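You operate a simulated robot arm through the tools that you are given. There is no shell and no other tool.

You run a simulated two-armed robot. Do the job below in one go: nothing can be reset, and whatever is moved stays where it is left.

## Task
Set the torque wrench as the card says and torque nuts 1 to 4 in number order.
Fine: each till it clicks; the wrench goes back on its mat.

The check looks at the end state, three seconds after you hand in, the way a careful person would. Anything else that was tipped, shoved, dropped, spilled or broken makes it a failure.

## Robot
Two 7-joint arms with fingered hands on one trunk that stands fixed in place. Base frame: the origin is at the foot of the trunk, x ahead of it, y to its left, z up. Lengths are in m, angles in rad, forces in N, time in s.
The left shoulder is at [0.2, 0.135, 0.945], the right one opposite. Payload 4 kg a hand.
Tool frame (each hand has its own): the origin (TCP) lies between the finger pads and is the grasp point; the fingertips stand 0.025 m ahead of it; z points along the fingers, y is the line along which they close. The gripper opens to 0.088 m. The gripper's body begins 0.029 m behind the TCP. The gripper is a hand of 4 fingers: y runs from the thumb to the fingers, the wrist lies at [-0.013, -0.106, -0.174] in the tool frame.
Orientation is told as [roll, pitch, yaw] about the base's x, y, z axes, in that order, counted from this pose: with the fingers straight down and the wrist toward the robot, the tool's x, y and z point along [0, 1, 0], [1, 0, 0] and [0, 0, -1] of the base frame.

## Interface
- The arms move only by the tool play_rows. It takes "left_commands", "right_commands" or both (then of equal length, played together; a hand with none holds still); each is a list of rows, each a list of 6 numbers: the shift along the tool's x, y, z in mm, then the turn, a rotation vector about the tool's x, y, z in rad. In form: [[tx, ty, tz, ax, ay, az], ...]. A call has 1 to 20 rows; each row is the pose to reach, as a shift and turn from the pose commanded when the call began, along the tool's axes at that moment. A row lasts 0.2 s, in which the tool goes at most 0.05 m and 0.15 rad; a call with a longer step from one row to the next is refused whole. A pose out of reach is approached as far as the arm can. The call stops where the force on the tool passes 40 N (or 10 N more than at its start, if that is more) or the arm is blocked; 0.2 s more then pass. In this call time passes only in rows, and 0.2 s behind the last. It gives the time, the measured TCP pose, the force on the tool (base axes), the opening and the grip force at its end, in the units of the frame above (readings bear some noise), with the torque about the TCP (base axes, N m) and any sound that the robot's microphone picked up.
- Cameras (640 x 400 px; columns grow to the right, rows downward): "scene" is now at [0.1398, 0.03, 1.5635]; the picture's right is [0.28, -0.96, 0.00], its down [-0.61, -0.18, -0.77] and it looks along [0.74, 0.21, -0.63] (base axes); focal length 374 px, centre (320, 200). "left" rides on the left gripper at [-0.064, -0.083, -0.098] in its tool frame; the picture's right is [-0.62, -0.37, 0.69], its down [0.71, -0.63, 0.30] and it looks along [0.32, 0.68, 0.65] (tool axes); focal length 265 px, centre (320, 200). "right" rides on the right gripper at [0.064, -0.083, -0.098] in its tool frame; the picture's right is [-0.62, 0.37, -0.69], its down [-0.71, -0.63, 0.30] and it looks along [-0.32, 0.68, 0.65] (tool axes); focal length 265 px, centre (320, 200). There is no depth. A picture from a camera that has moved, and an enlarged one, comes with that camera's place and axes in the base frame and with its lens. The place of the scene camera against the robot may be out by one fixed shift of up to 0.012 m in any direction.
- snapshot(camera): a new picture of that camera. The clock stands still meanwhile.
- lift_body(by): slides the trunk up (or, below 0, down) by that many m; the arms and the scene camera ride with it, the base frame stays. It gives what a move gives, with no picture.
- curl_fingers(index, middle, ring, thumb_bend, thumb_turn, hand): sets how far each is bent, from 0 (flat) to 100 (curled in); at 30 the hand is open as for a grip, at 70 the pads meet at the TCP. One left out holds its place. A second passes; each finger stops where it meets its share of the squeeze, and holds until it gets a number again. It is the only way to open and close the hand. It gives what a move gives, with no picture; readings hold the bend of each and the force on the fingers (four entries, about 0 where the hand has none), thumb and palm. thumb_turn goes from beside the hand (0) to across from the fingers (100), as for a grip.
- aim_head(pan, tilt): turns the head with the scene camera to pan (to the left, within 1.693 rad either way) and tilt (down, from -0.506 to 1.204), counted from straight ahead of the robot. It gives what a move gives.
- zoom(camera, box): a new picture of the part [left, top, right, bottom] of that camera's present view, enlarged. The clock stands still meanwhile.
- hand_in(): hands the job in; it is judged then, once.

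Places have to be worked out from the pictures, the camera data and where the tool is seen. Open the grippers and draw the arms clear of the work before you hand the job in, unless the task says otherwise.

The tools are called as name(argument=value, ...) on one line, values as JSON. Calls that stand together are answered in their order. play_rows: Moves the arms, as the interface text tells. Its arguments: {"type":"object","properties":{"left_commands":{"type":"array"},"right_commands":{"type":"array"}},"required":[]} The other tools are called the same way: lift_body (by) slides the trunk up or down; curl_fingers (index, middle, ring, thumb_bend, thumb_turn, hand) moves the fingers one by one; aim_head (pan, tilt) turns the head that bears the scene camera; snapshot (camera) takes a picture; zoom (camera, box) takes an enlarged picture of a part of a camera's view; hand_in () hands the job in.

At the start:

```text
time: 0.0
left_tcp_pos: [0.444, 0.3108, 1.2647]
left_orientation: [0.0, 0.002, 0.0]
left_force: [0.2, -0.5, 0.0]
left_moment: [0.0, -0.01, 0.01]
left_grip_width: 0.0875
left_gripper_force: 0.0
left_shape: jaw
left_bend: [30.0, 30.0, 30.0, 30.0, 98.0]
left_finger forces: [0.0, 0.0, 0.0, 0.1, 0.0, 0.0]
right_tcp_pos: [0.6265, -0.1144, 1.2217]
right_orientation: [0.0, -0.001, 0.0]
right_force: [0.9, 0.2, -0.3]
right_moment: [-0.02, -0.01, 0.0]
right_grip_width: 0.0877
right_gripper_force: 0.1
right_shape: jaw
right_bend: [30.0, 30.0, 30.0, 30.0, 98.0]
right_finger forces: [0.0, 0.0, 0.0, 0.1, 0.1, 0.0]
trunk travel left (down, up): [-0.55, 0.22]
head pan, tilt: [0.279, 0.686]
```

scene: 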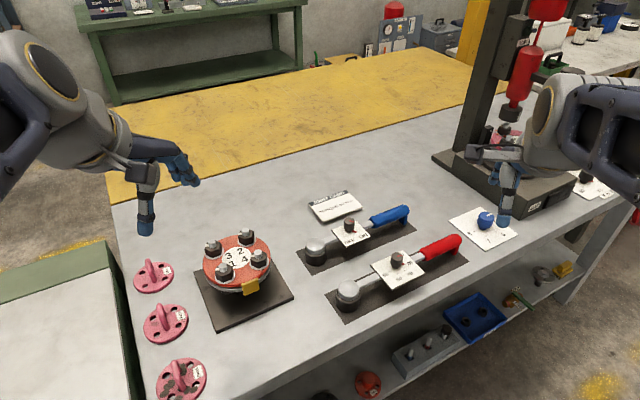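
right: 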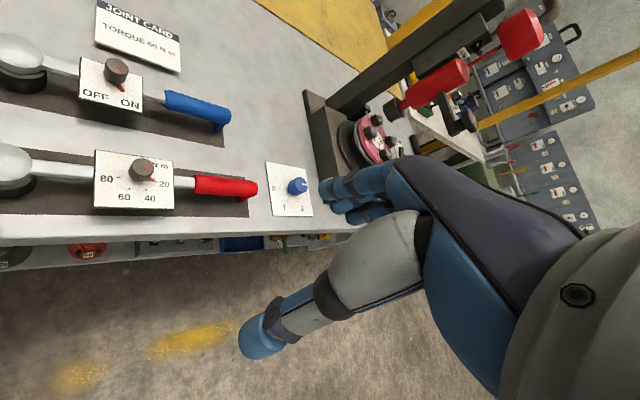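
left: 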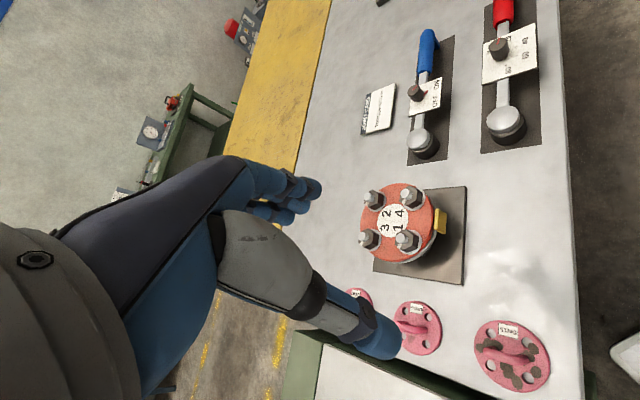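

I start by looking closely at the card, the wrenches and the nut plate before moving anything.

zoom(camera="right", box=[80, 0, 280, 125])

zoom(camera="right", box=[0, 100, 320, 300])

zoom(camera="scene", box=[180, 180, 500, 380])

zoom(camera="left", box=[320, 150, 480, 250])

zoom(camera="scene", box=[190, 220, 310, 295])

```text
3.20 times, centred on (180, 62) of right
camera zoom: at [0.5435, -0.0491, 1.3196], right [0.37, -0.62, 0.69], down [-0.63, -0.71, -0.3], along [0.68, -0.32, -0.65], focal length 849 px, centre (768, 640)
```

zoom: 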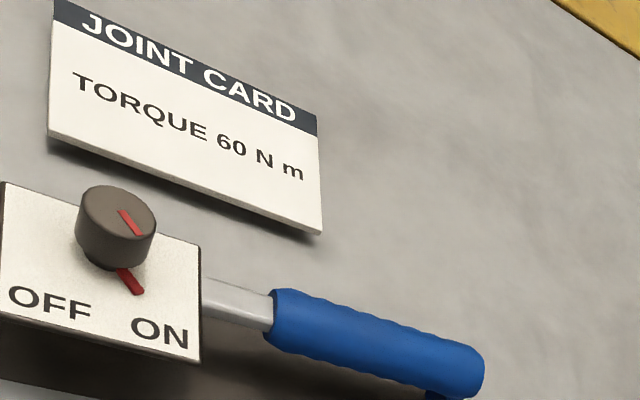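

```text
2.00 times, centred on (160, 200) of right
camera zoom: at [0.5435, -0.0491, 1.3196], right [0.37, -0.62, 0.69], down [-0.63, -0.71, -0.3], along [0.68, -0.32, -0.65], focal length 531 px, centre (640, 200)
```

zoom: 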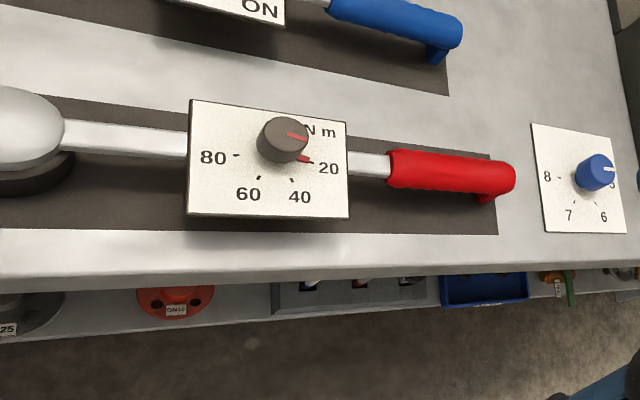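

```text
2.00 times, centred on (340, 280) of scene
camera zoom: at [0.1398, 0.03, 1.5635], right [0.28, -0.96, 0.0], down [-0.61, -0.18, -0.77], along [0.74, 0.21, -0.63], focal length 747 px, centre (280, 40)
```

zoom: 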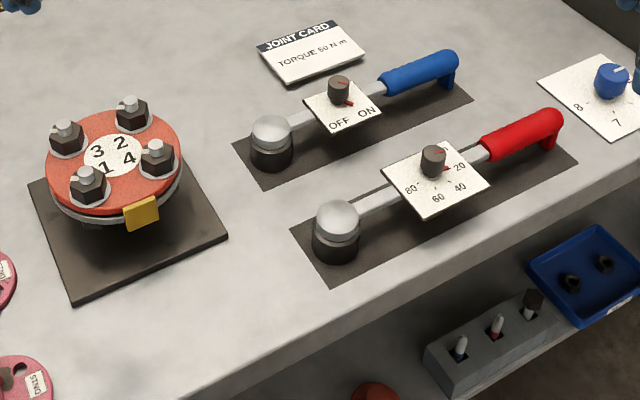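

```text
4.00 times, centred on (400, 200) of left
camera zoom: at [0.361, 0.2461, 1.3637], right [-0.37, -0.62, -0.69], down [-0.63, 0.71, -0.3], along [0.68, 0.32, -0.65], focal length 1062 px, centre (0, 200)
```

zoom: 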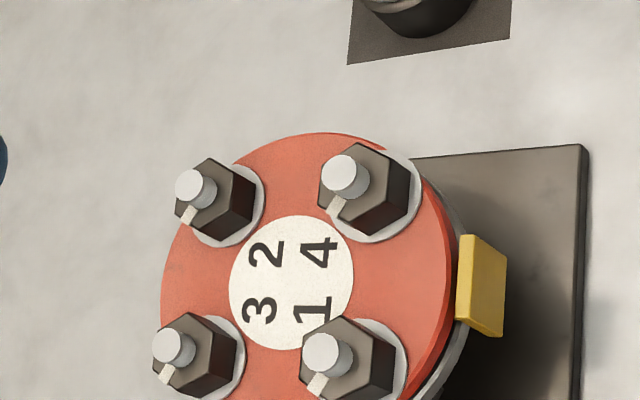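

```text
5.33 times, centred on (250, 258) of scene
camera zoom: at [0.1398, 0.03, 1.5635], right [0.28, -0.96, 0.0], down [-0.61, -0.18, -0.77], along [0.74, 0.21, -0.63], focal length 1992 px, centre (693, -107)
```

zoom: 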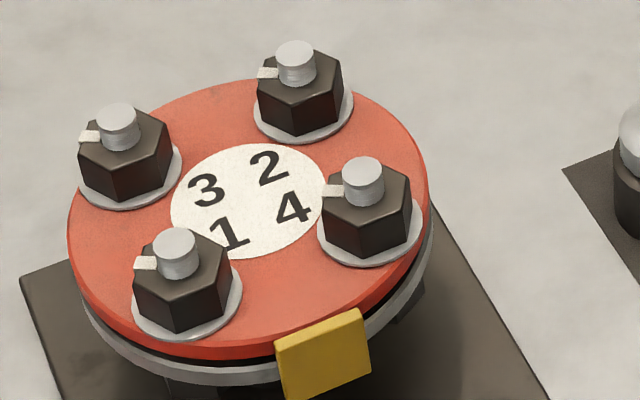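

The card asks for 60 N m. The red wrench has the 20–80 N m dial and now points near 20; the blue one is only an OFF/ON tool. I lower both hands in free air, well above the bench, for nearer wrist-camera views to triangulate from.

play_rows(left_commands=[[0, 0, 40, 0, 0, 0], [0, 0, 80, 0, 0, 0], [0, 0, 110, 0, 0, 0]], right_commands=[[20, 0, 40, 0, 0, 0], [40, 0, 80, 0, 0, 0], [60, 0, 120, 0, 0, 0]])

snapshot(camera="right")

snapshot(camera="left")

snapshot(camera="scene")

```text
time: 0.8
left_tcp_pos: [0.4434, 0.3108, 1.1554]
left_orientation: [0.0, -0.001, -0.001]
left_force: [-0.9, 0.4, 0.1]
left_moment: [-0.01, -0.02, -0.02]
left_grip_width: 0.0876
left_gripper_force: 0.0
left_shape: jaw
left_bend: [30.0, 30.0, 30.0, 30.0, 98.0]
left_finger forces: [0.1, 0.0, 0.0, 0.0, 0.1, 0.0]
right_tcp_pos: [0.6259, -0.0532, 1.1014]
right_orientation: [0.001, 0.0, 0.001]
right_force: [0.0, 0.0, -0.2]
right_moment: [0.01, -0.01, -0.01]
right_grip_width: 0.0876
right_gripper_force: 0.1
right_shape: jaw
right_bend: [30.0, 30.0, 30.0, 30.0, 98.0]
right_finger forces: [0.0, 0.0, 0.1, 0.0, 0.0, 0.0]
trunk travel left (down, up): [-0.55, 0.22]
head pan, tilt: [0.279, 0.686]
```

```text
taken
camera right: at [0.5432, 0.0118, 1.1997], right [0.37, -0.62, 0.69], down [-0.63, -0.72, -0.3], along [0.68, -0.32, -0.65], focal length 265 px, centre (320, 200)
```

right: 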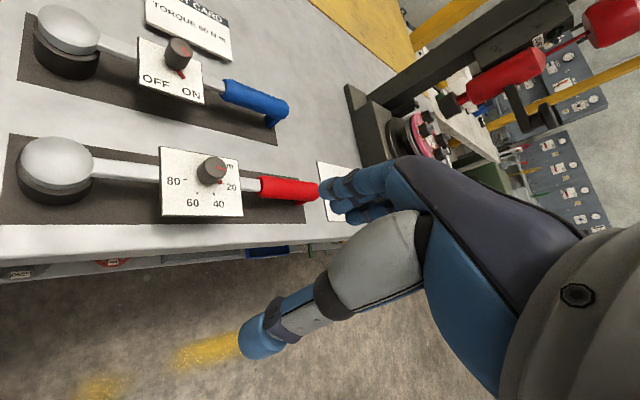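

```text
taken
camera left: at [0.3606, 0.2457, 1.2541], right [-0.37, -0.62, -0.69], down [-0.63, 0.71, -0.3], along [0.68, 0.32, -0.65], focal length 265 px, centre (320, 200)
```

left: 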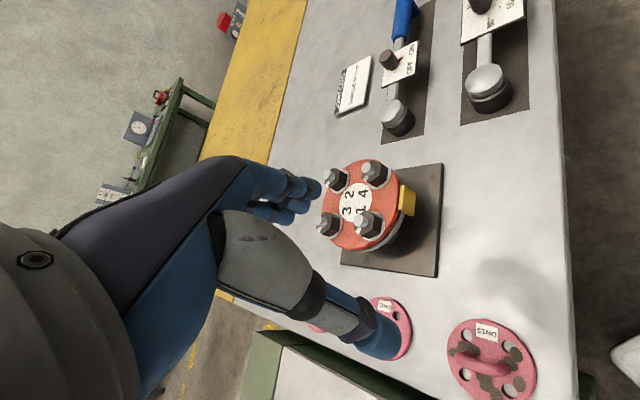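

```text
taken
camera scene: at [0.1395, 0.0297, 1.5636], right [0.28, -0.96, 0.0], down [-0.61, -0.18, -0.77], along [0.74, 0.21, -0.63], focal length 374 px, centre (320, 200)
```

scene: 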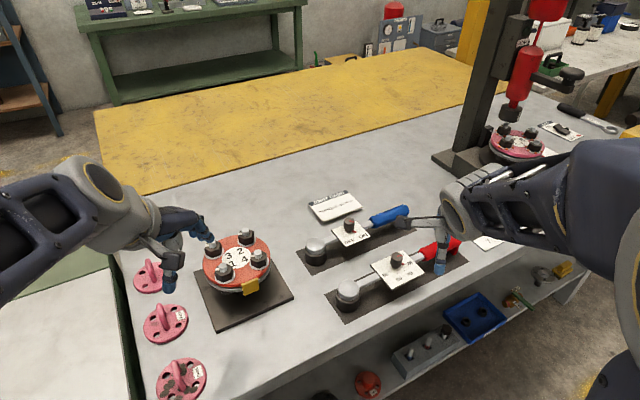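

Now zoom in on both wrist views for precise pixel positions.

zoom(camera="right", box=[120, 100, 330, 231])

zoom(camera="right", box=[0, 110, 176, 220])

zoom(camera="left", box=[300, 140, 460, 280])

zoom(camera="scene", box=[310, 220, 480, 326])

zoom(camera="scene", box=[180, 220, 308, 340])

```text
3.05 times, centred on (225, 166) of right
camera zoom: at [0.5432, 0.0118, 1.1997], right [0.37, -0.62, 0.69], down [-0.63, -0.72, -0.3], along [0.68, -0.32, -0.65], focal length 809 px, centre (610, 305)
```

zoom: 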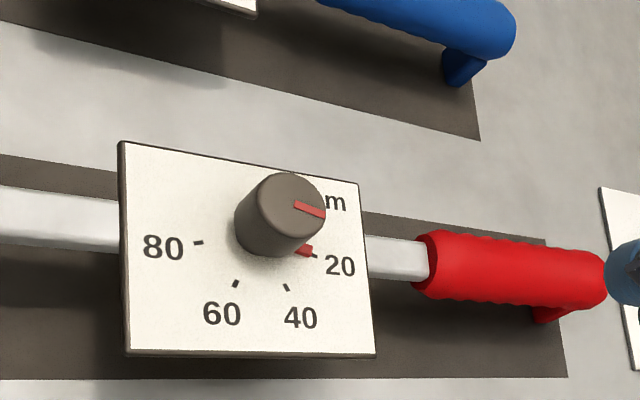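

```text
3.64 times, centred on (88, 165) of right
camera zoom: at [0.5432, 0.0118, 1.1997], right [0.37, -0.62, 0.69], down [-0.63, -0.72, -0.3], along [0.68, -0.32, -0.65], focal length 965 px, centre (1164, 327)
```

zoom: 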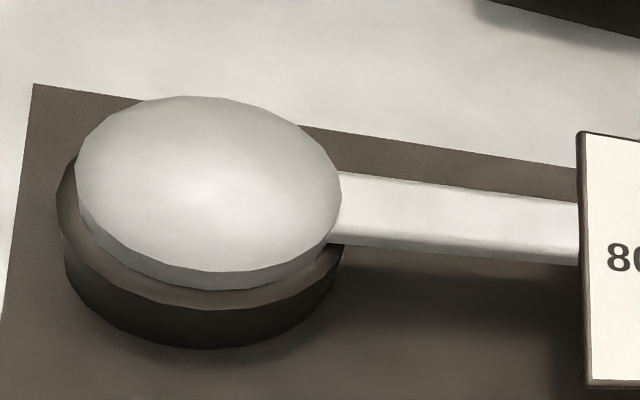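

```text
2.86 times, centred on (380, 210) of left
camera zoom: at [0.3606, 0.2457, 1.2541], right [-0.37, -0.62, -0.69], down [-0.63, 0.71, -0.3], along [0.68, 0.32, -0.65], focal length 758 px, centre (149, 171)
```

zoom: 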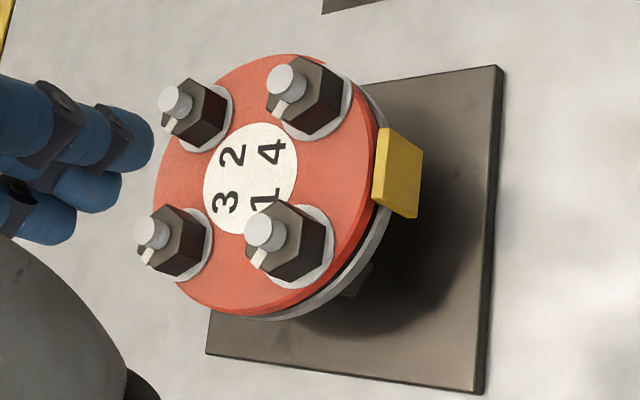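

```text
3.76 times, centred on (395, 273) of scene
camera zoom: at [0.1395, 0.0297, 1.5636], right [0.28, -0.96, 0.0], down [-0.61, -0.18, -0.77], along [0.74, 0.21, -0.63], focal length 1406 px, centre (38, -75)
```

zoom: 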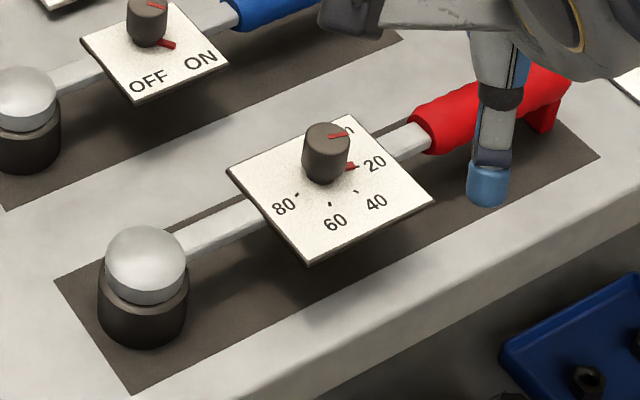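

```text
3.33 times, centred on (244, 280) of scene
camera zoom: at [0.1395, 0.0297, 1.5636], right [0.28, -0.96, 0.0], down [-0.61, -0.18, -0.77], along [0.74, 0.21, -0.63], focal length 1245 px, centre (573, -67)
```

zoom: 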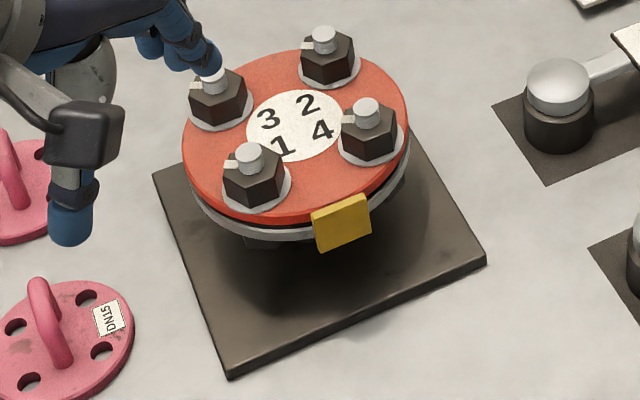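

The knob is near (0.725, 0.015), its top at about z 0.936. The bench is near z 0.855, the head near (0.634, 0.100) and the handle near (0.815, -0.077), with the wrench lying along about -45°. I bring the right hand above the handle at yaw 45°, still well clear.

play_rows(right_commands=[[-3, 27, 10, 0, 0, -0.112], [-7, 54, 20, 0, 0, -0.224], [-10, 81, 30, 0, 0, -0.336], [-14, 108, 40, 0, 0, -0.448], [-17, 135, 50, 0, 0, -0.56], [-21, 162, 60, 0, 0, -0.672], [-24, 189, 70, 0, 0, -0.785]])

snapshot(camera="right")

snapshot(camera="scene")

```text
time: 2.4
left_tcp_pos: [0.4441, 0.3107, 1.1553]
left_orientation: [0.0, 0.0, -0.001]
left_force: [0.4, 0.2, 0.8]
left_moment: [0.01, 0.0, 0.01]
left_grip_width: 0.0876
left_gripper_force: 0.0
left_shape: jaw
left_bend: [30.0, 30.0, 30.0, 30.0, 98.0]
left_finger forces: [0.0, 0.0, 0.0, 0.1, 0.1, 0.0]
right_tcp_pos: [0.8157, -0.0763, 1.0335]
right_orientation: [0.001, 0.0, 0.789]
right_force: [-0.8, 0.3, -0.2]
right_moment: [0.0, 0.01, 0.0]
right_grip_width: 0.0879
right_gripper_force: 0.0
right_shape: jaw
right_bend: [30.0, 30.0, 30.0, 30.0, 98.0]
right_finger forces: [0.1, 0.0, 0.0, 0.0, 0.1, 0.0]
trunk travel left (down, up): [-0.55, 0.22]
head pan, tilt: [0.279, 0.686]
```

```text
taken
camera right: at [0.7108, -0.0899, 1.131], right [0.7, -0.18, 0.69], down [0.06, -0.95, -0.3], along [0.71, 0.26, -0.65], focal length 265 px, centre (320, 200)
```

right: 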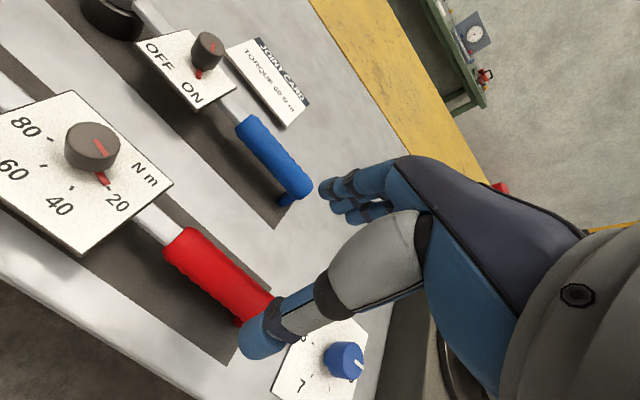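

```text
taken
camera scene: at [0.1395, 0.03, 1.5636], right [0.28, -0.96, 0.0], down [-0.61, -0.18, -0.77], along [0.74, 0.21, -0.63], focal length 374 px, centre (320, 200)
```

scene: 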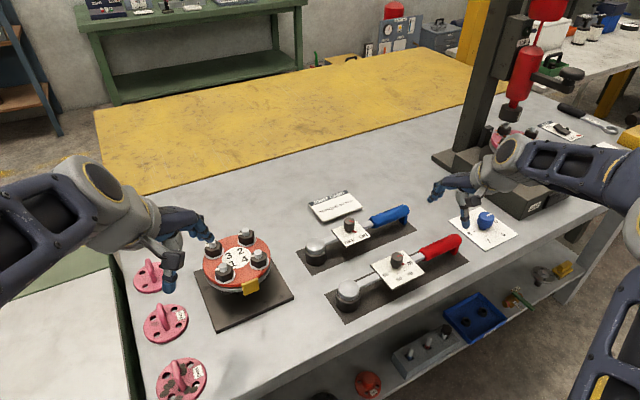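

Good view of the dial. I zoom in to check the pointer and the handle line.

zoom(camera="right", box=[0, 80, 190, 260])

zoom(camera="right", box=[120, 180, 380, 380])

zoom(camera="scene", box=[310, 210, 500, 330])

```text
2.22 times, centred on (95, 170) of right
camera zoom: at [0.7108, -0.0899, 1.131], right [0.7, -0.18, 0.69], down [0.06, -0.95, -0.3], along [0.71, 0.26, -0.65], focal length 590 px, centre (820, 267)
```

zoom: 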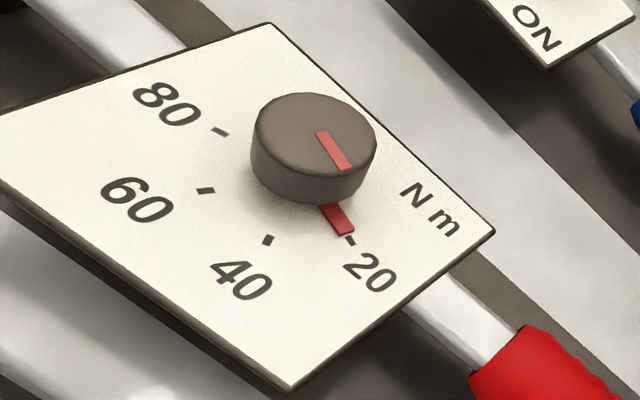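

```text
2.00 times, centred on (250, 280) of right
camera zoom: at [0.7108, -0.0899, 1.131], right [0.7, -0.18, 0.69], down [0.06, -0.95, -0.3], along [0.71, 0.26, -0.65], focal length 531 px, centre (460, 40)
```

zoom: 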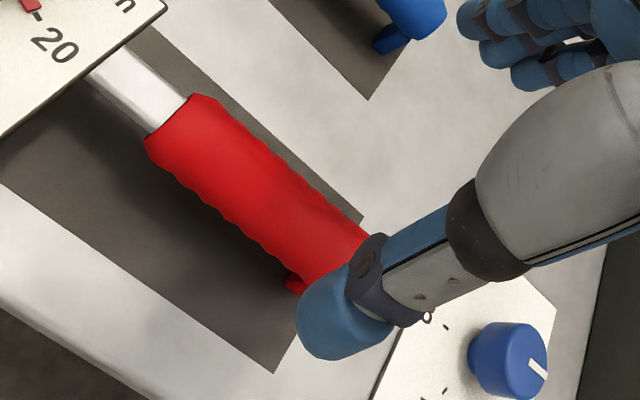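

```text
3.33 times, centred on (405, 270) of scene
camera zoom: at [0.1395, 0.03, 1.5636], right [0.28, -0.96, 0.0], down [-0.61, -0.18, -0.77], along [0.74, 0.21, -0.63], focal length 1245 px, centre (37, -33)
```

zoom: 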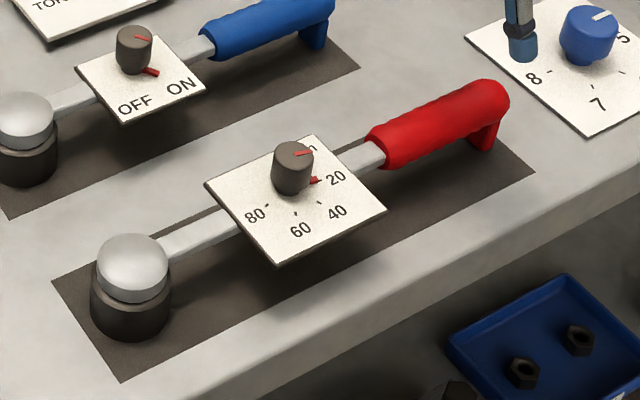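

The handle axis passes within about 1 mm of the right TCP and lies near z 0.894. I lower the right hand straight down around it.

play_rows(right_commands=[[0, 0, 35, 0, 0, 0], [0, 0, 70, 0, 0, 0], [0, 0, 100, 0, 0, 0], [0, 0, 120, 0, 0, 0], [0, 0, 137, 0, 0, 0]])

snapshot(camera="right")

zoom(camera="scene", box=[310, 170, 510, 330])

```text
time: 3.6
left_tcp_pos: [0.444, 0.3109, 1.1555]
left_orientation: [0.0, 0.0, -0.001]
left_force: [-0.7, -0.3, -0.1]
left_moment: [0.03, -0.03, -0.02]
left_grip_width: 0.0876
left_gripper_force: 0.0
left_shape: jaw
left_bend: [30.0, 30.0, 30.0, 30.0, 98.0]
left_finger forces: [0.2, 0.1, 0.1, 0.0, 0.1, 0.0]
right_tcp_pos: [0.8152, -0.0778, 0.8951]
right_orientation: [0.0, 0.0, 0.785]
right_force: [1.2, 1.5, -0.2]
right_moment: [0.02, -0.01, -0.01]
right_grip_width: 0.0877
right_gripper_force: 0.2
right_shape: jaw
right_bend: [30.0, 30.0, 30.0, 30.0, 98.0]
right_finger forces: [0.0, 0.0, 0.1, 0.1, 0.1, 0.0]
trunk travel left (down, up): [-0.55, 0.22]
head pan, tilt: [0.279, 0.686]
```

```text
taken
camera right: at [0.7111, -0.0907, 0.9919], right [0.7, -0.18, 0.69], down [0.06, -0.95, -0.3], along [0.71, 0.25, -0.65], focal length 265 px, centre (320, 200)
```

right: 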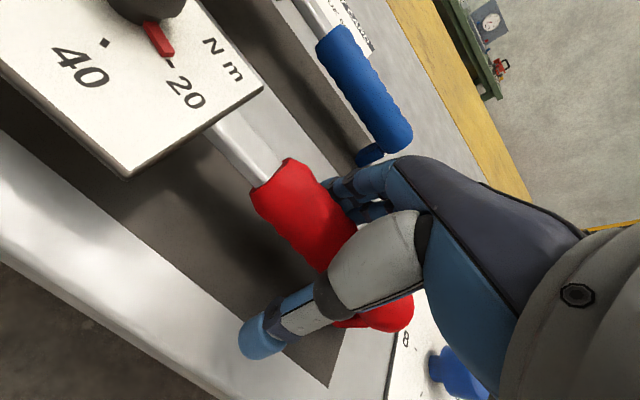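

```text
2.50 times, centred on (410, 250) of scene
camera zoom: at [0.1397, 0.03, 1.5635], right [0.28, -0.96, 0.0], down [-0.61, -0.18, -0.77], along [0.74, 0.21, -0.63], focal length 934 px, centre (95, 75)
```

zoom: 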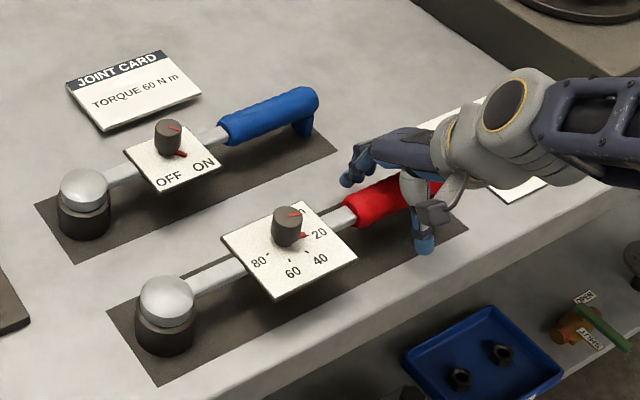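

The handle lies between the thumb and fingers with no contact force. I close the right hand on it.

curl_fingers(hand="right", index=75, middle=75, ring=75, thumb_bend=75)

snapshot(camera="right")

zoom(camera="scene", box=[310, 170, 510, 330])

```text
time: 4.6
left_tcp_pos: [0.4444, 0.3101, 1.1556]
left_orientation: [-0.002, -0.001, 0.0]
left_force: [0.0, 0.0, -0.3]
left_moment: [-0.01, -0.02, 0.02]
left_grip_width: 0.0878
left_gripper_force: 0.1
left_shape: jaw
left_bend: [30.0, 30.0, 30.0, 30.0, 98.0]
left_finger forces: [0.0, 0.0, 0.0, 0.0, 0.0, 0.1]
right_tcp_pos: [0.8156, -0.0772, 0.8943]
right_orientation: [0.0, 0.0, 0.785]
right_force: [-1.0, -2.0, -6.5]
right_moment: [0.02, 0.15, 0.24]
right_grip_width: 0.0167
right_gripper_force: 22.7
right_shape: fingers
right_bend: [73.0, 73.0, 72.0, 61.0, 96.0]
right_finger forces: [9.7, 5.9, 8.6, 0.0, 21.4, 0.1]
trunk travel left (down, up): [-0.55, 0.22]
head pan, tilt: [0.279, 0.686]
```

```text
taken
camera right: at [0.7111, -0.0908, 0.9918], right [0.7, -0.18, 0.69], down [0.06, -0.95, -0.3], along [0.71, 0.25, -0.65], focal length 265 px, centre (320, 200)
```

right: 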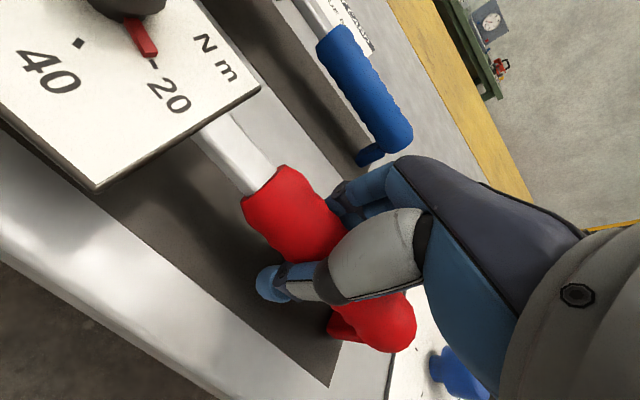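

```text
2.50 times, centred on (410, 250) of scene
camera zoom: at [0.14, 0.0299, 1.5635], right [0.28, -0.96, 0.0], down [-0.61, -0.18, -0.77], along [0.74, 0.21, -0.63], focal length 934 px, centre (95, 75)
```

zoom: 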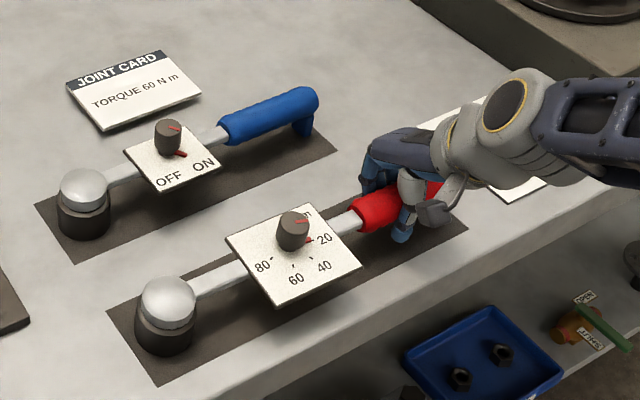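

The wrench is held (about 23 N), but it rolled a few degrees toward the near edge. I turn the hand slightly about the handle axis to level it, then look again.

play_rows(right_commands=[[0, 0, 0, 0.04, 0, 0], [0, 0, 0, 0.08, 0, 0]])

zoom(camera="scene", box=[310, 170, 510, 330])

snapshot(camera="right")

```text
time: 5.2
left_tcp_pos: [0.4438, 0.3111, 1.1562]
left_orientation: [0.001, 0.001, -0.002]
left_force: [-0.2, 0.1, 0.2]
left_moment: [0.01, -0.02, 0.03]
left_grip_width: 0.0875
left_gripper_force: 0.1
left_shape: jaw
left_bend: [30.0, 30.0, 30.0, 30.0, 98.0]
left_finger forces: [0.0, 0.0, 0.1, 0.0, 0.1, 0.1]
right_tcp_pos: [0.8156, -0.0775, 0.8956]
right_orientation: [-0.001, 0.08, 0.786]
right_force: [-0.8, -0.1, -6.9]
right_moment: [0.04, 0.13, 0.16]
right_grip_width: 0.0168
right_gripper_force: 22.4
right_shape: fingers
right_bend: [73.0, 73.0, 72.0, 61.0, 96.0]
right_finger forces: [9.7, 5.7, 8.5, 0.0, 20.7, 0.0]
trunk travel left (down, up): [-0.55, 0.22]
head pan, tilt: [0.279, 0.686]
```

```text
2.50 times, centred on (410, 250) of scene
camera zoom: at [0.14, 0.0298, 1.5635], right [0.28, -0.96, 0.0], down [-0.61, -0.18, -0.77], along [0.74, 0.21, -0.63], focal length 934 px, centre (95, 75)
```

zoom: 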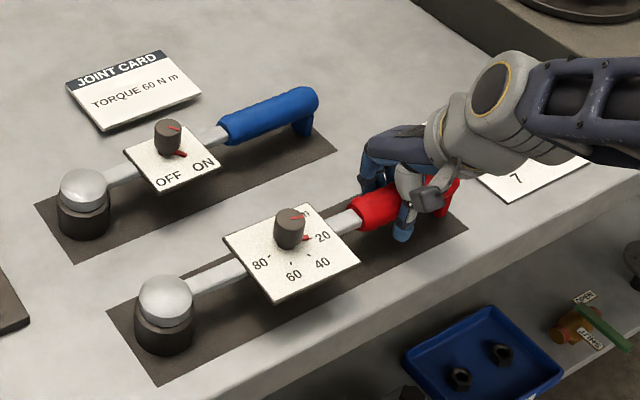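

```text
taken
camera right: at [0.7167, -0.085, 0.9989], right [0.74, -0.14, 0.66], down [0.04, -0.97, -0.25], along [0.67, 0.22, -0.71], focal length 265 px, centre (320, 200)
```

right: 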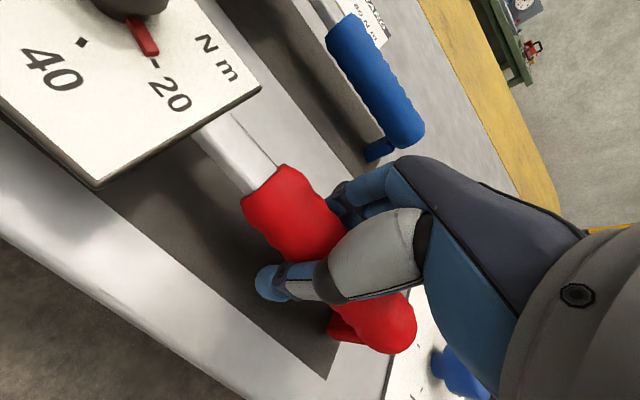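

The wrench is nearly level again. I bring the left hand over near the knob at yaw 35°, keeping it high, to look at the knob from its own camera.

play_rows(left_commands=[[-28, 25.6, 9, 0, 0, -0.061], [-56, 51.2, 18, 0, 0, -0.122], [-84, 76.8, 27, 0, 0, -0.183], [-112, 102.4, 36, 0, 0, -0.244], [-140, 128, 45, 0, 0, -0.305], [-168, 153.6, 54, 0, 0, -0.366], [-196, 179, 63, 0, 0, -0.427], [-224, 205, 72, 0, 0, -0.488], [-252, 230, 81, 0, 0, -0.549], [-281, 256, 90, 0, 0, -0.61]])

snapshot(camera="left")

snapshot(camera="scene")

snapshot(camera="right")

```text
time: 7.4
left_tcp_pos: [0.6987, 0.0287, 1.0661]
left_orientation: [0.001, 0.0, 0.612]
left_force: [0.4, 0.0, 0.5]
left_moment: [-0.02, -0.02, -0.01]
left_grip_width: 0.0875
left_gripper_force: 0.0
left_shape: jaw
left_bend: [30.0, 30.0, 30.0, 30.0, 98.0]
left_finger forces: [0.1, 0.0, 0.0, 0.0, 0.0, 0.1]
right_tcp_pos: [0.8144, -0.0767, 0.8952]
right_orientation: [-0.001, 0.082, 0.786]
right_force: [-0.2, -1.3, -4.5]
right_moment: [0.01, 0.14, 0.24]
right_grip_width: 0.0168
right_gripper_force: 21.6
right_shape: fingers
right_bend: [73.0, 73.0, 72.0, 61.0, 96.0]
right_finger forces: [9.6, 5.6, 8.5, 0.0, 20.6, 0.1]
trunk travel left (down, up): [-0.55, 0.22]
head pan, tilt: [0.279, 0.686]
```

```text
taken
camera left: at [0.6692, -0.0718, 1.1637], right [0.06, -0.72, -0.69], down [-0.93, 0.22, -0.3], along [0.37, 0.66, -0.65], focal length 265 px, centre (320, 200)
```

left: 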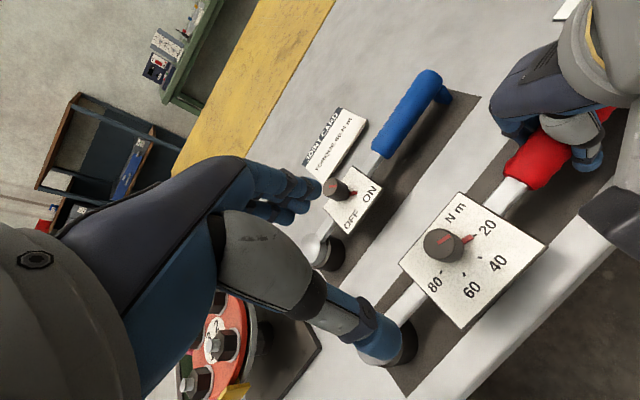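

```text
taken
camera scene: at [0.1398, 0.0302, 1.5635], right [0.28, -0.96, 0.0], down [-0.61, -0.18, -0.77], along [0.74, 0.21, -0.63], focal length 374 px, centre (320, 200)
```

scene: 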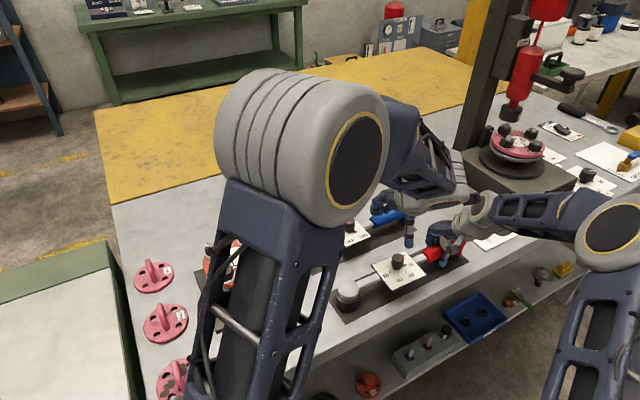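

```text
taken
camera right: at [0.7166, -0.0846, 0.9989], right [0.74, -0.14, 0.66], down [0.04, -0.97, -0.25], along [0.67, 0.22, -0.71], focal length 265 px, centre (320, 200)
```

right: 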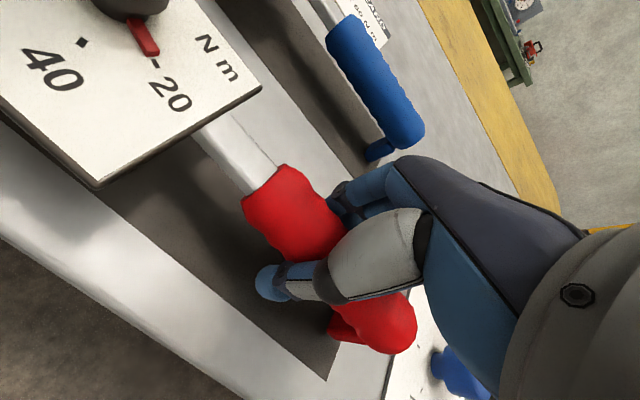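

Clear dial view from the left camera; I zoom for exact pixels.

zoom(camera="left", box=[380, 180, 560, 330])

zoom(camera="left", box=[260, 120, 640, 400])

```text
2.67 times, centred on (470, 255) of left
camera zoom: at [0.6692, -0.0718, 1.1637], right [0.06, -0.72, -0.69], down [-0.93, 0.22, -0.3], along [0.37, 0.66, -0.65], focal length 708 px, centre (-80, 53)
```

zoom: 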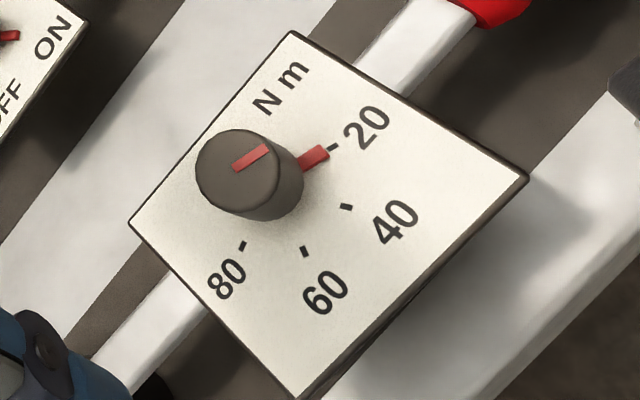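

```text
1.43 times, centred on (450, 260) of left
camera zoom: at [0.6692, -0.0718, 1.1637], right [0.06, -0.72, -0.69], down [-0.93, 0.22, -0.3], along [0.37, 0.66, -0.65], focal length 379 px, centre (134, 114)
```

zoom: 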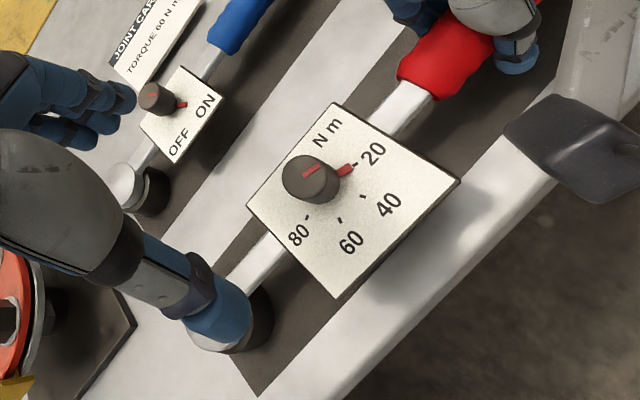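

The knob is about 28 mm across and centred near (0.7245, 0.0125). I move the left hand over it and down to z ≈ 0.962, just above gripping height.

play_rows(left_commands=[[-15, 6, 10, 0, 0, 0], [-28, 12, 30, 0, 0, 0], [-28, 12, 60, 0, 0, 0], [-28, 12, 85, 0, 0, 0], [-28, 12, 104, 0, 0, 0]])

snapshot(camera="left")

snapshot(camera="right")

zoom(camera="scene", box=[310, 150, 510, 330])

```text
time: 8.6
left_tcp_pos: [0.7248, 0.0143, 0.9613]
left_orientation: [0.0, -0.001, 0.612]
left_force: [-0.6, -0.3, -0.3]
left_moment: [0.02, 0.0, 0.01]
left_grip_width: 0.0878
left_gripper_force: 0.2
left_shape: jaw
left_bend: [30.0, 30.0, 30.0, 30.0, 98.0]
left_finger forces: [0.0, 0.0, 0.1, 0.0, 0.0, 0.0]
right_tcp_pos: [0.815, -0.0767, 0.8945]
right_orientation: [0.0, 0.081, 0.787]
right_force: [-0.6, 0.4, -5.5]
right_moment: [0.06, 0.16, 0.17]
right_grip_width: 0.0164
right_gripper_force: 22.5
right_shape: fingers
right_bend: [73.0, 73.0, 72.0, 61.0, 96.0]
right_finger forces: [9.6, 5.7, 8.6, 0.0, 20.4, 0.0]
trunk travel left (down, up): [-0.55, 0.22]
head pan, tilt: [0.279, 0.686]
```

```text
taken
camera left: at [0.6945, -0.0871, 1.0601], right [0.05, -0.72, -0.69], down [-0.93, 0.22, -0.3], along [0.37, 0.66, -0.65], focal length 265 px, centre (320, 200)
```

left: 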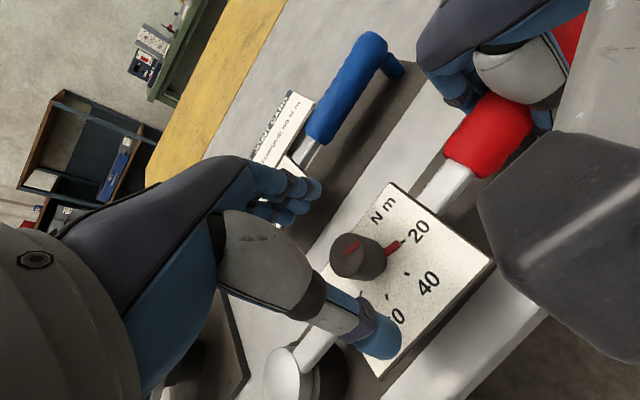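

```text
taken
camera right: at [0.7167, -0.0849, 0.9988], right [0.74, -0.14, 0.66], down [0.04, -0.97, -0.25], along [0.67, 0.22, -0.71], focal length 265 px, centre (320, 200)
```

right: 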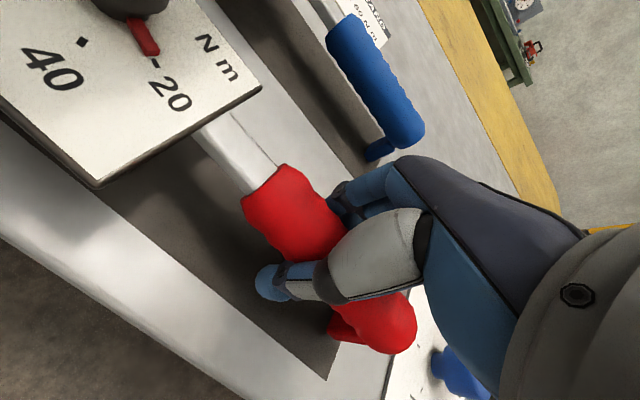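

```text
2.22 times, centred on (410, 240) of scene
camera zoom: at [0.14, 0.03, 1.5635], right [0.28, -0.96, 0.0], down [-0.61, -0.18, -0.77], along [0.74, 0.21, -0.63], focal length 830 px, centre (120, 111)
```

zoom: 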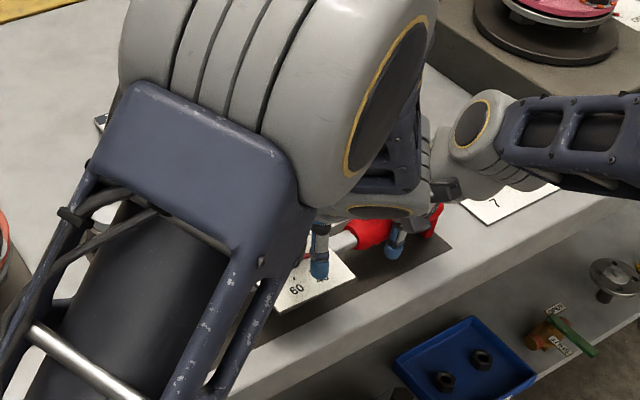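

The two wrist cameras come close at this yaw, so I turn the left hand to yaw ≈ 13° (away from the right hand) before going lower.

play_rows(left_commands=[[0, 0, 0, 0, 0, 0.13], [0, 0, 0, 0, 0, 0.26], [0, 0, 0, 0, 0, 0.38]])

snapshot(camera="left")

zoom(camera="left", box=[300, 150, 500, 350])

```text
time: 9.4
left_tcp_pos: [0.7267, 0.0143, 0.9609]
left_orientation: [0.0, 0.001, 0.229]
left_force: [-0.9, 0.4, -0.7]
left_moment: [-0.01, -0.02, 0.01]
left_grip_width: 0.0879
left_gripper_force: 0.0
left_shape: jaw
left_bend: [30.0, 30.0, 30.0, 30.0, 98.0]
left_finger forces: [0.1, 0.0, 0.1, 0.0, 0.0, 0.0]
right_tcp_pos: [0.8153, -0.0771, 0.8948]
right_orientation: [-0.001, 0.081, 0.786]
right_force: [-0.2, -0.9, -5.1]
right_moment: [0.04, 0.14, 0.2]
right_grip_width: 0.0165
right_gripper_force: 21.8
right_shape: fingers
right_bend: [73.0, 73.0, 72.0, 61.0, 96.0]
right_finger forces: [9.5, 5.6, 8.6, 0.0, 20.5, 0.0]
trunk travel left (down, up): [-0.55, 0.22]
head pan, tilt: [0.279, 0.686]
```

```text
taken
camera left: at [0.6596, -0.0677, 1.0592], right [-0.22, -0.69, -0.69], down [-0.78, 0.55, -0.3], along [0.59, 0.47, -0.65], focal length 265 px, centre (320, 200)
```

left: 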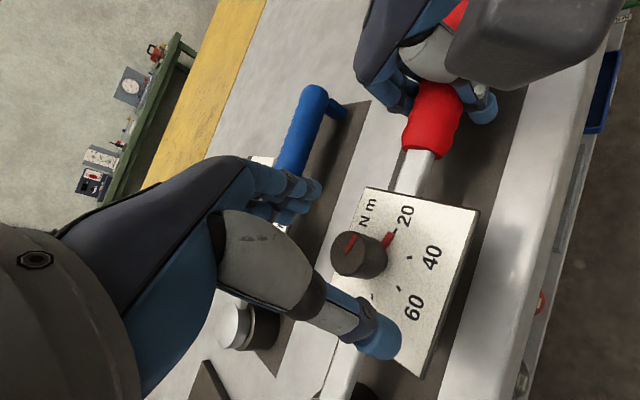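

```text
2.00 times, centred on (400, 250) of left
camera zoom: at [0.6596, -0.0677, 1.0592], right [-0.22, -0.69, -0.69], down [-0.78, 0.55, -0.3], along [0.59, 0.47, -0.65], focal length 531 px, centre (160, 100)
```

zoom: 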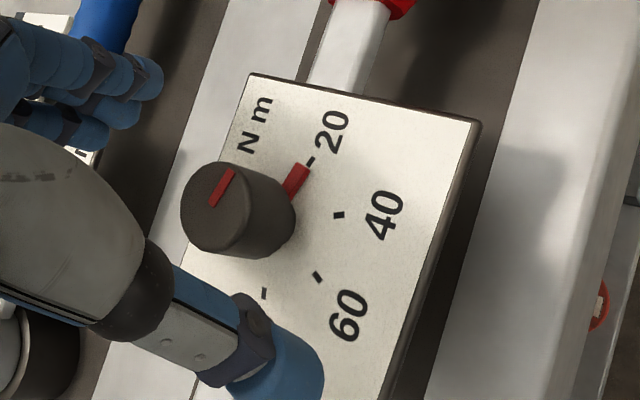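

The knob's top centre is at (0.724, 0.0127, 0.934). I shift the left hand 3 mm and lower it to z ≈ 0.937 around the knob.

play_rows(left_commands=[[-1, -2.8, 8, 0, 0, 0], [-1, -2.8, 16, 0, 0, 0], [-1, -2.8, 24, 0, 0, 0]])

snapshot(camera="left")

```text
time: 10.2
left_tcp_pos: [0.7232, 0.0118, 0.9372]
left_orientation: [0.0, 0.0, 0.23]
left_force: [1.0, 0.6, 0.7]
left_moment: [-0.01, 0.0, 0.04]
left_grip_width: 0.0875
left_gripper_force: 0.0
left_shape: jaw
left_bend: [30.0, 30.0, 30.0, 30.0, 98.0]
left_finger forces: [0.1, 0.1, 0.1, 0.2, 0.0, 0.1]
right_tcp_pos: [0.8151, -0.0772, 0.8949]
right_orientation: [0.0, 0.08, 0.786]
right_force: [-0.4, 0.0, -6.6]
right_moment: [0.04, 0.14, 0.19]
right_grip_width: 0.0167
right_gripper_force: 22.0
right_shape: fingers
right_bend: [73.0, 73.0, 72.0, 61.0, 96.0]
right_finger forces: [9.4, 5.6, 8.7, 0.1, 20.4, 0.0]
trunk travel left (down, up): [-0.55, 0.22]
head pan, tilt: [0.279, 0.686]
```

```text
taken
camera left: at [0.6569, -0.0696, 1.036], right [-0.22, -0.69, -0.69], down [-0.78, 0.55, -0.3], along [0.59, 0.47, -0.65], focal length 265 px, centre (320, 200)
```

left: 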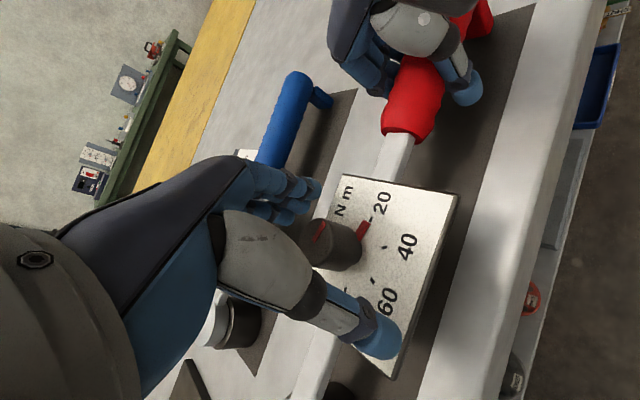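

No contact yet, and the knob sits between thumb and fingers. I close gently, to just past knob width.

curl_fingers(hand="left", index=62, middle=66, ring=62, thumb_bend=64)

snapshot(camera="left")

```text
time: 11.2
left_tcp_pos: [0.7226, 0.0109, 0.9365]
left_orientation: [0.002, 0.001, 0.231]
left_force: [1.9, -0.2, -1.2]
left_moment: [-0.02, -0.03, -0.01]
left_grip_width: 0.02
left_gripper_force: 3.0
left_shape: fingers
left_bend: [59.0, 63.0, 62.0, 61.0, 97.0]
left_finger forces: [1.5, 2.2, 0.0, 0.0, 2.2, 0.0]
right_tcp_pos: [0.815, -0.0774, 0.8945]
right_orientation: [0.0, 0.078, 0.786]
right_force: [-1.5, -0.9, -5.5]
right_moment: [0.14, 0.05, 0.23]
right_grip_width: 0.0163
right_gripper_force: 22.1
right_shape: fingers
right_bend: [73.0, 73.0, 72.0, 61.0, 96.0]
right_finger forces: [9.1, 5.0, 8.5, 0.0, 22.0, 0.1]
trunk travel left (down, up): [-0.55, 0.22]
head pan, tilt: [0.279, 0.686]
```

```text
taken
camera left: at [0.657, -0.0697, 1.0358], right [-0.22, -0.69, -0.69], down [-0.78, 0.55, -0.3], along [0.59, 0.47, -0.65], focal length 265 px, centre (320, 200)
```

left: 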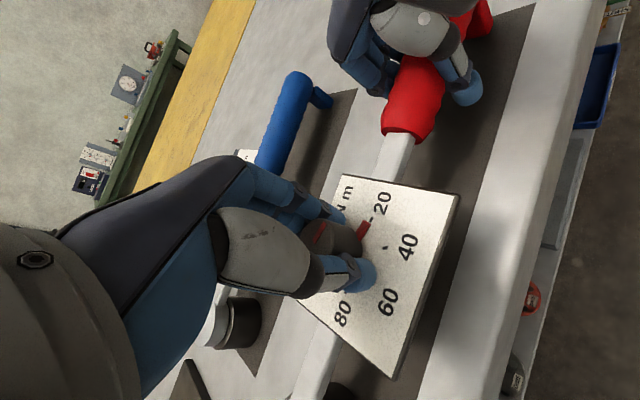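

Contact is balanced and light. I firm up the squeeze a little.

curl_fingers(hand="left", index=67, middle=72, thumb_bend=72)

snapshot(camera="left")

```text
time: 12.2
left_tcp_pos: [0.7241, 0.0123, 0.9379]
left_orientation: [0.0, 0.0, 0.231]
left_force: [1.7, 1.4, 0.4]
left_moment: [0.02, -0.02, -0.06]
left_grip_width: 0.0183
left_gripper_force: 9.8
left_shape: fingers
left_bend: [60.0, 64.0, 62.0, 63.0, 97.0]
left_finger forces: [4.0, 6.4, 0.0, 0.0, 7.8, 0.0]
right_tcp_pos: [0.8147, -0.077, 0.8958]
right_orientation: [0.0, 0.08, 0.787]
right_force: [-2.4, -0.6, -5.2]
right_moment: [0.16, 0.03, 0.25]
right_grip_width: 0.0159
right_gripper_force: 22.1
right_shape: fingers
right_bend: [74.0, 74.0, 73.0, 61.0, 96.0]
right_finger forces: [8.6, 4.6, 8.2, 0.0, 23.1, 0.0]
trunk travel left (down, up): [-0.55, 0.22]
head pan, tilt: [0.279, 0.686]
```

```text
taken
camera left: at [0.657, -0.0697, 1.0357], right [-0.22, -0.69, -0.69], down [-0.78, 0.55, -0.3], along [0.59, 0.47, -0.65], focal length 265 px, centre (320, 200)
```

left: 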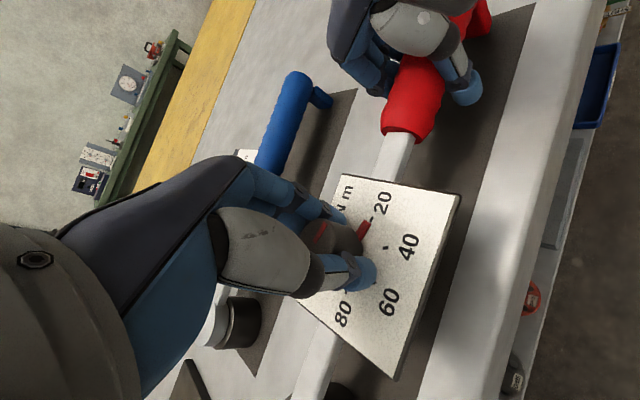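

Grip is about 10 N, and centred. I turn the knob clockwise by 0.3 rad first as a test.

play_rows(left_commands=[[0, 0, 0, 0, 0, 0.1], [0, 0, 0, 0, 0, 0.2], [0, 0, 0, 0, 0, 0.3]])

snapshot(camera="left")

snapshot(camera="right")

```text
time: 13.0
left_tcp_pos: [0.7229, 0.0125, 0.9368]
left_orientation: [0.001, 0.0, -0.071]
left_force: [2.3, 1.9, 0.1]
left_moment: [0.01, -0.04, 0.04]
left_grip_width: 0.0185
left_gripper_force: 9.0
left_shape: fingers
left_bend: [60.0, 65.0, 62.0, 64.0, 95.0]
left_finger forces: [4.7, 6.6, 0.0, 0.0, 7.5, 0.1]
right_tcp_pos: [0.8154, -0.0784, 0.8943]
right_orientation: [0.002, 0.082, 0.786]
right_force: [-2.5, -1.7, -3.8]
right_moment: [0.2, 0.04, 0.27]
right_grip_width: 0.016
right_gripper_force: 21.8
right_shape: fingers
right_bend: [74.0, 74.0, 73.0, 62.0, 96.0]
right_finger forces: [8.2, 4.3, 7.9, 0.0, 23.4, 0.0]
trunk travel left (down, up): [-0.55, 0.22]
head pan, tilt: [0.279, 0.686]
```

```text
taken
camera left: at [0.636, -0.046, 1.0359], right [-0.41, -0.59, -0.69], down [-0.58, 0.76, -0.3], along [0.71, 0.28, -0.65], focal length 265 px, centre (320, 200)
```

left: 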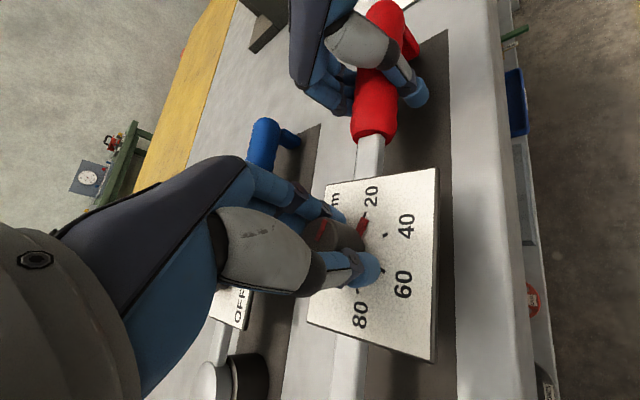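

```text
taken
camera right: at [0.7168, -0.0854, 0.9988], right [0.74, -0.14, 0.66], down [0.04, -0.97, -0.25], along [0.67, 0.22, -0.71], focal length 265 px, centre (320, 200)
```

right: 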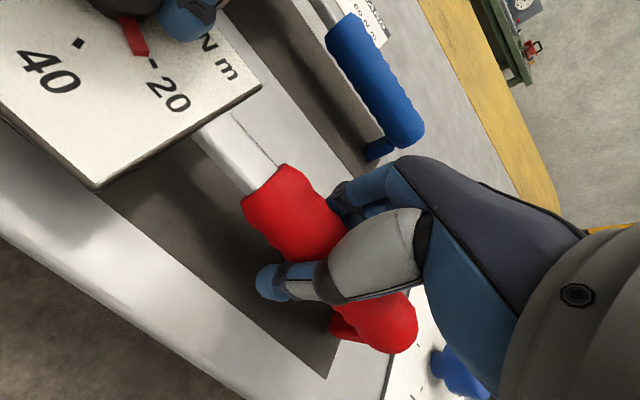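

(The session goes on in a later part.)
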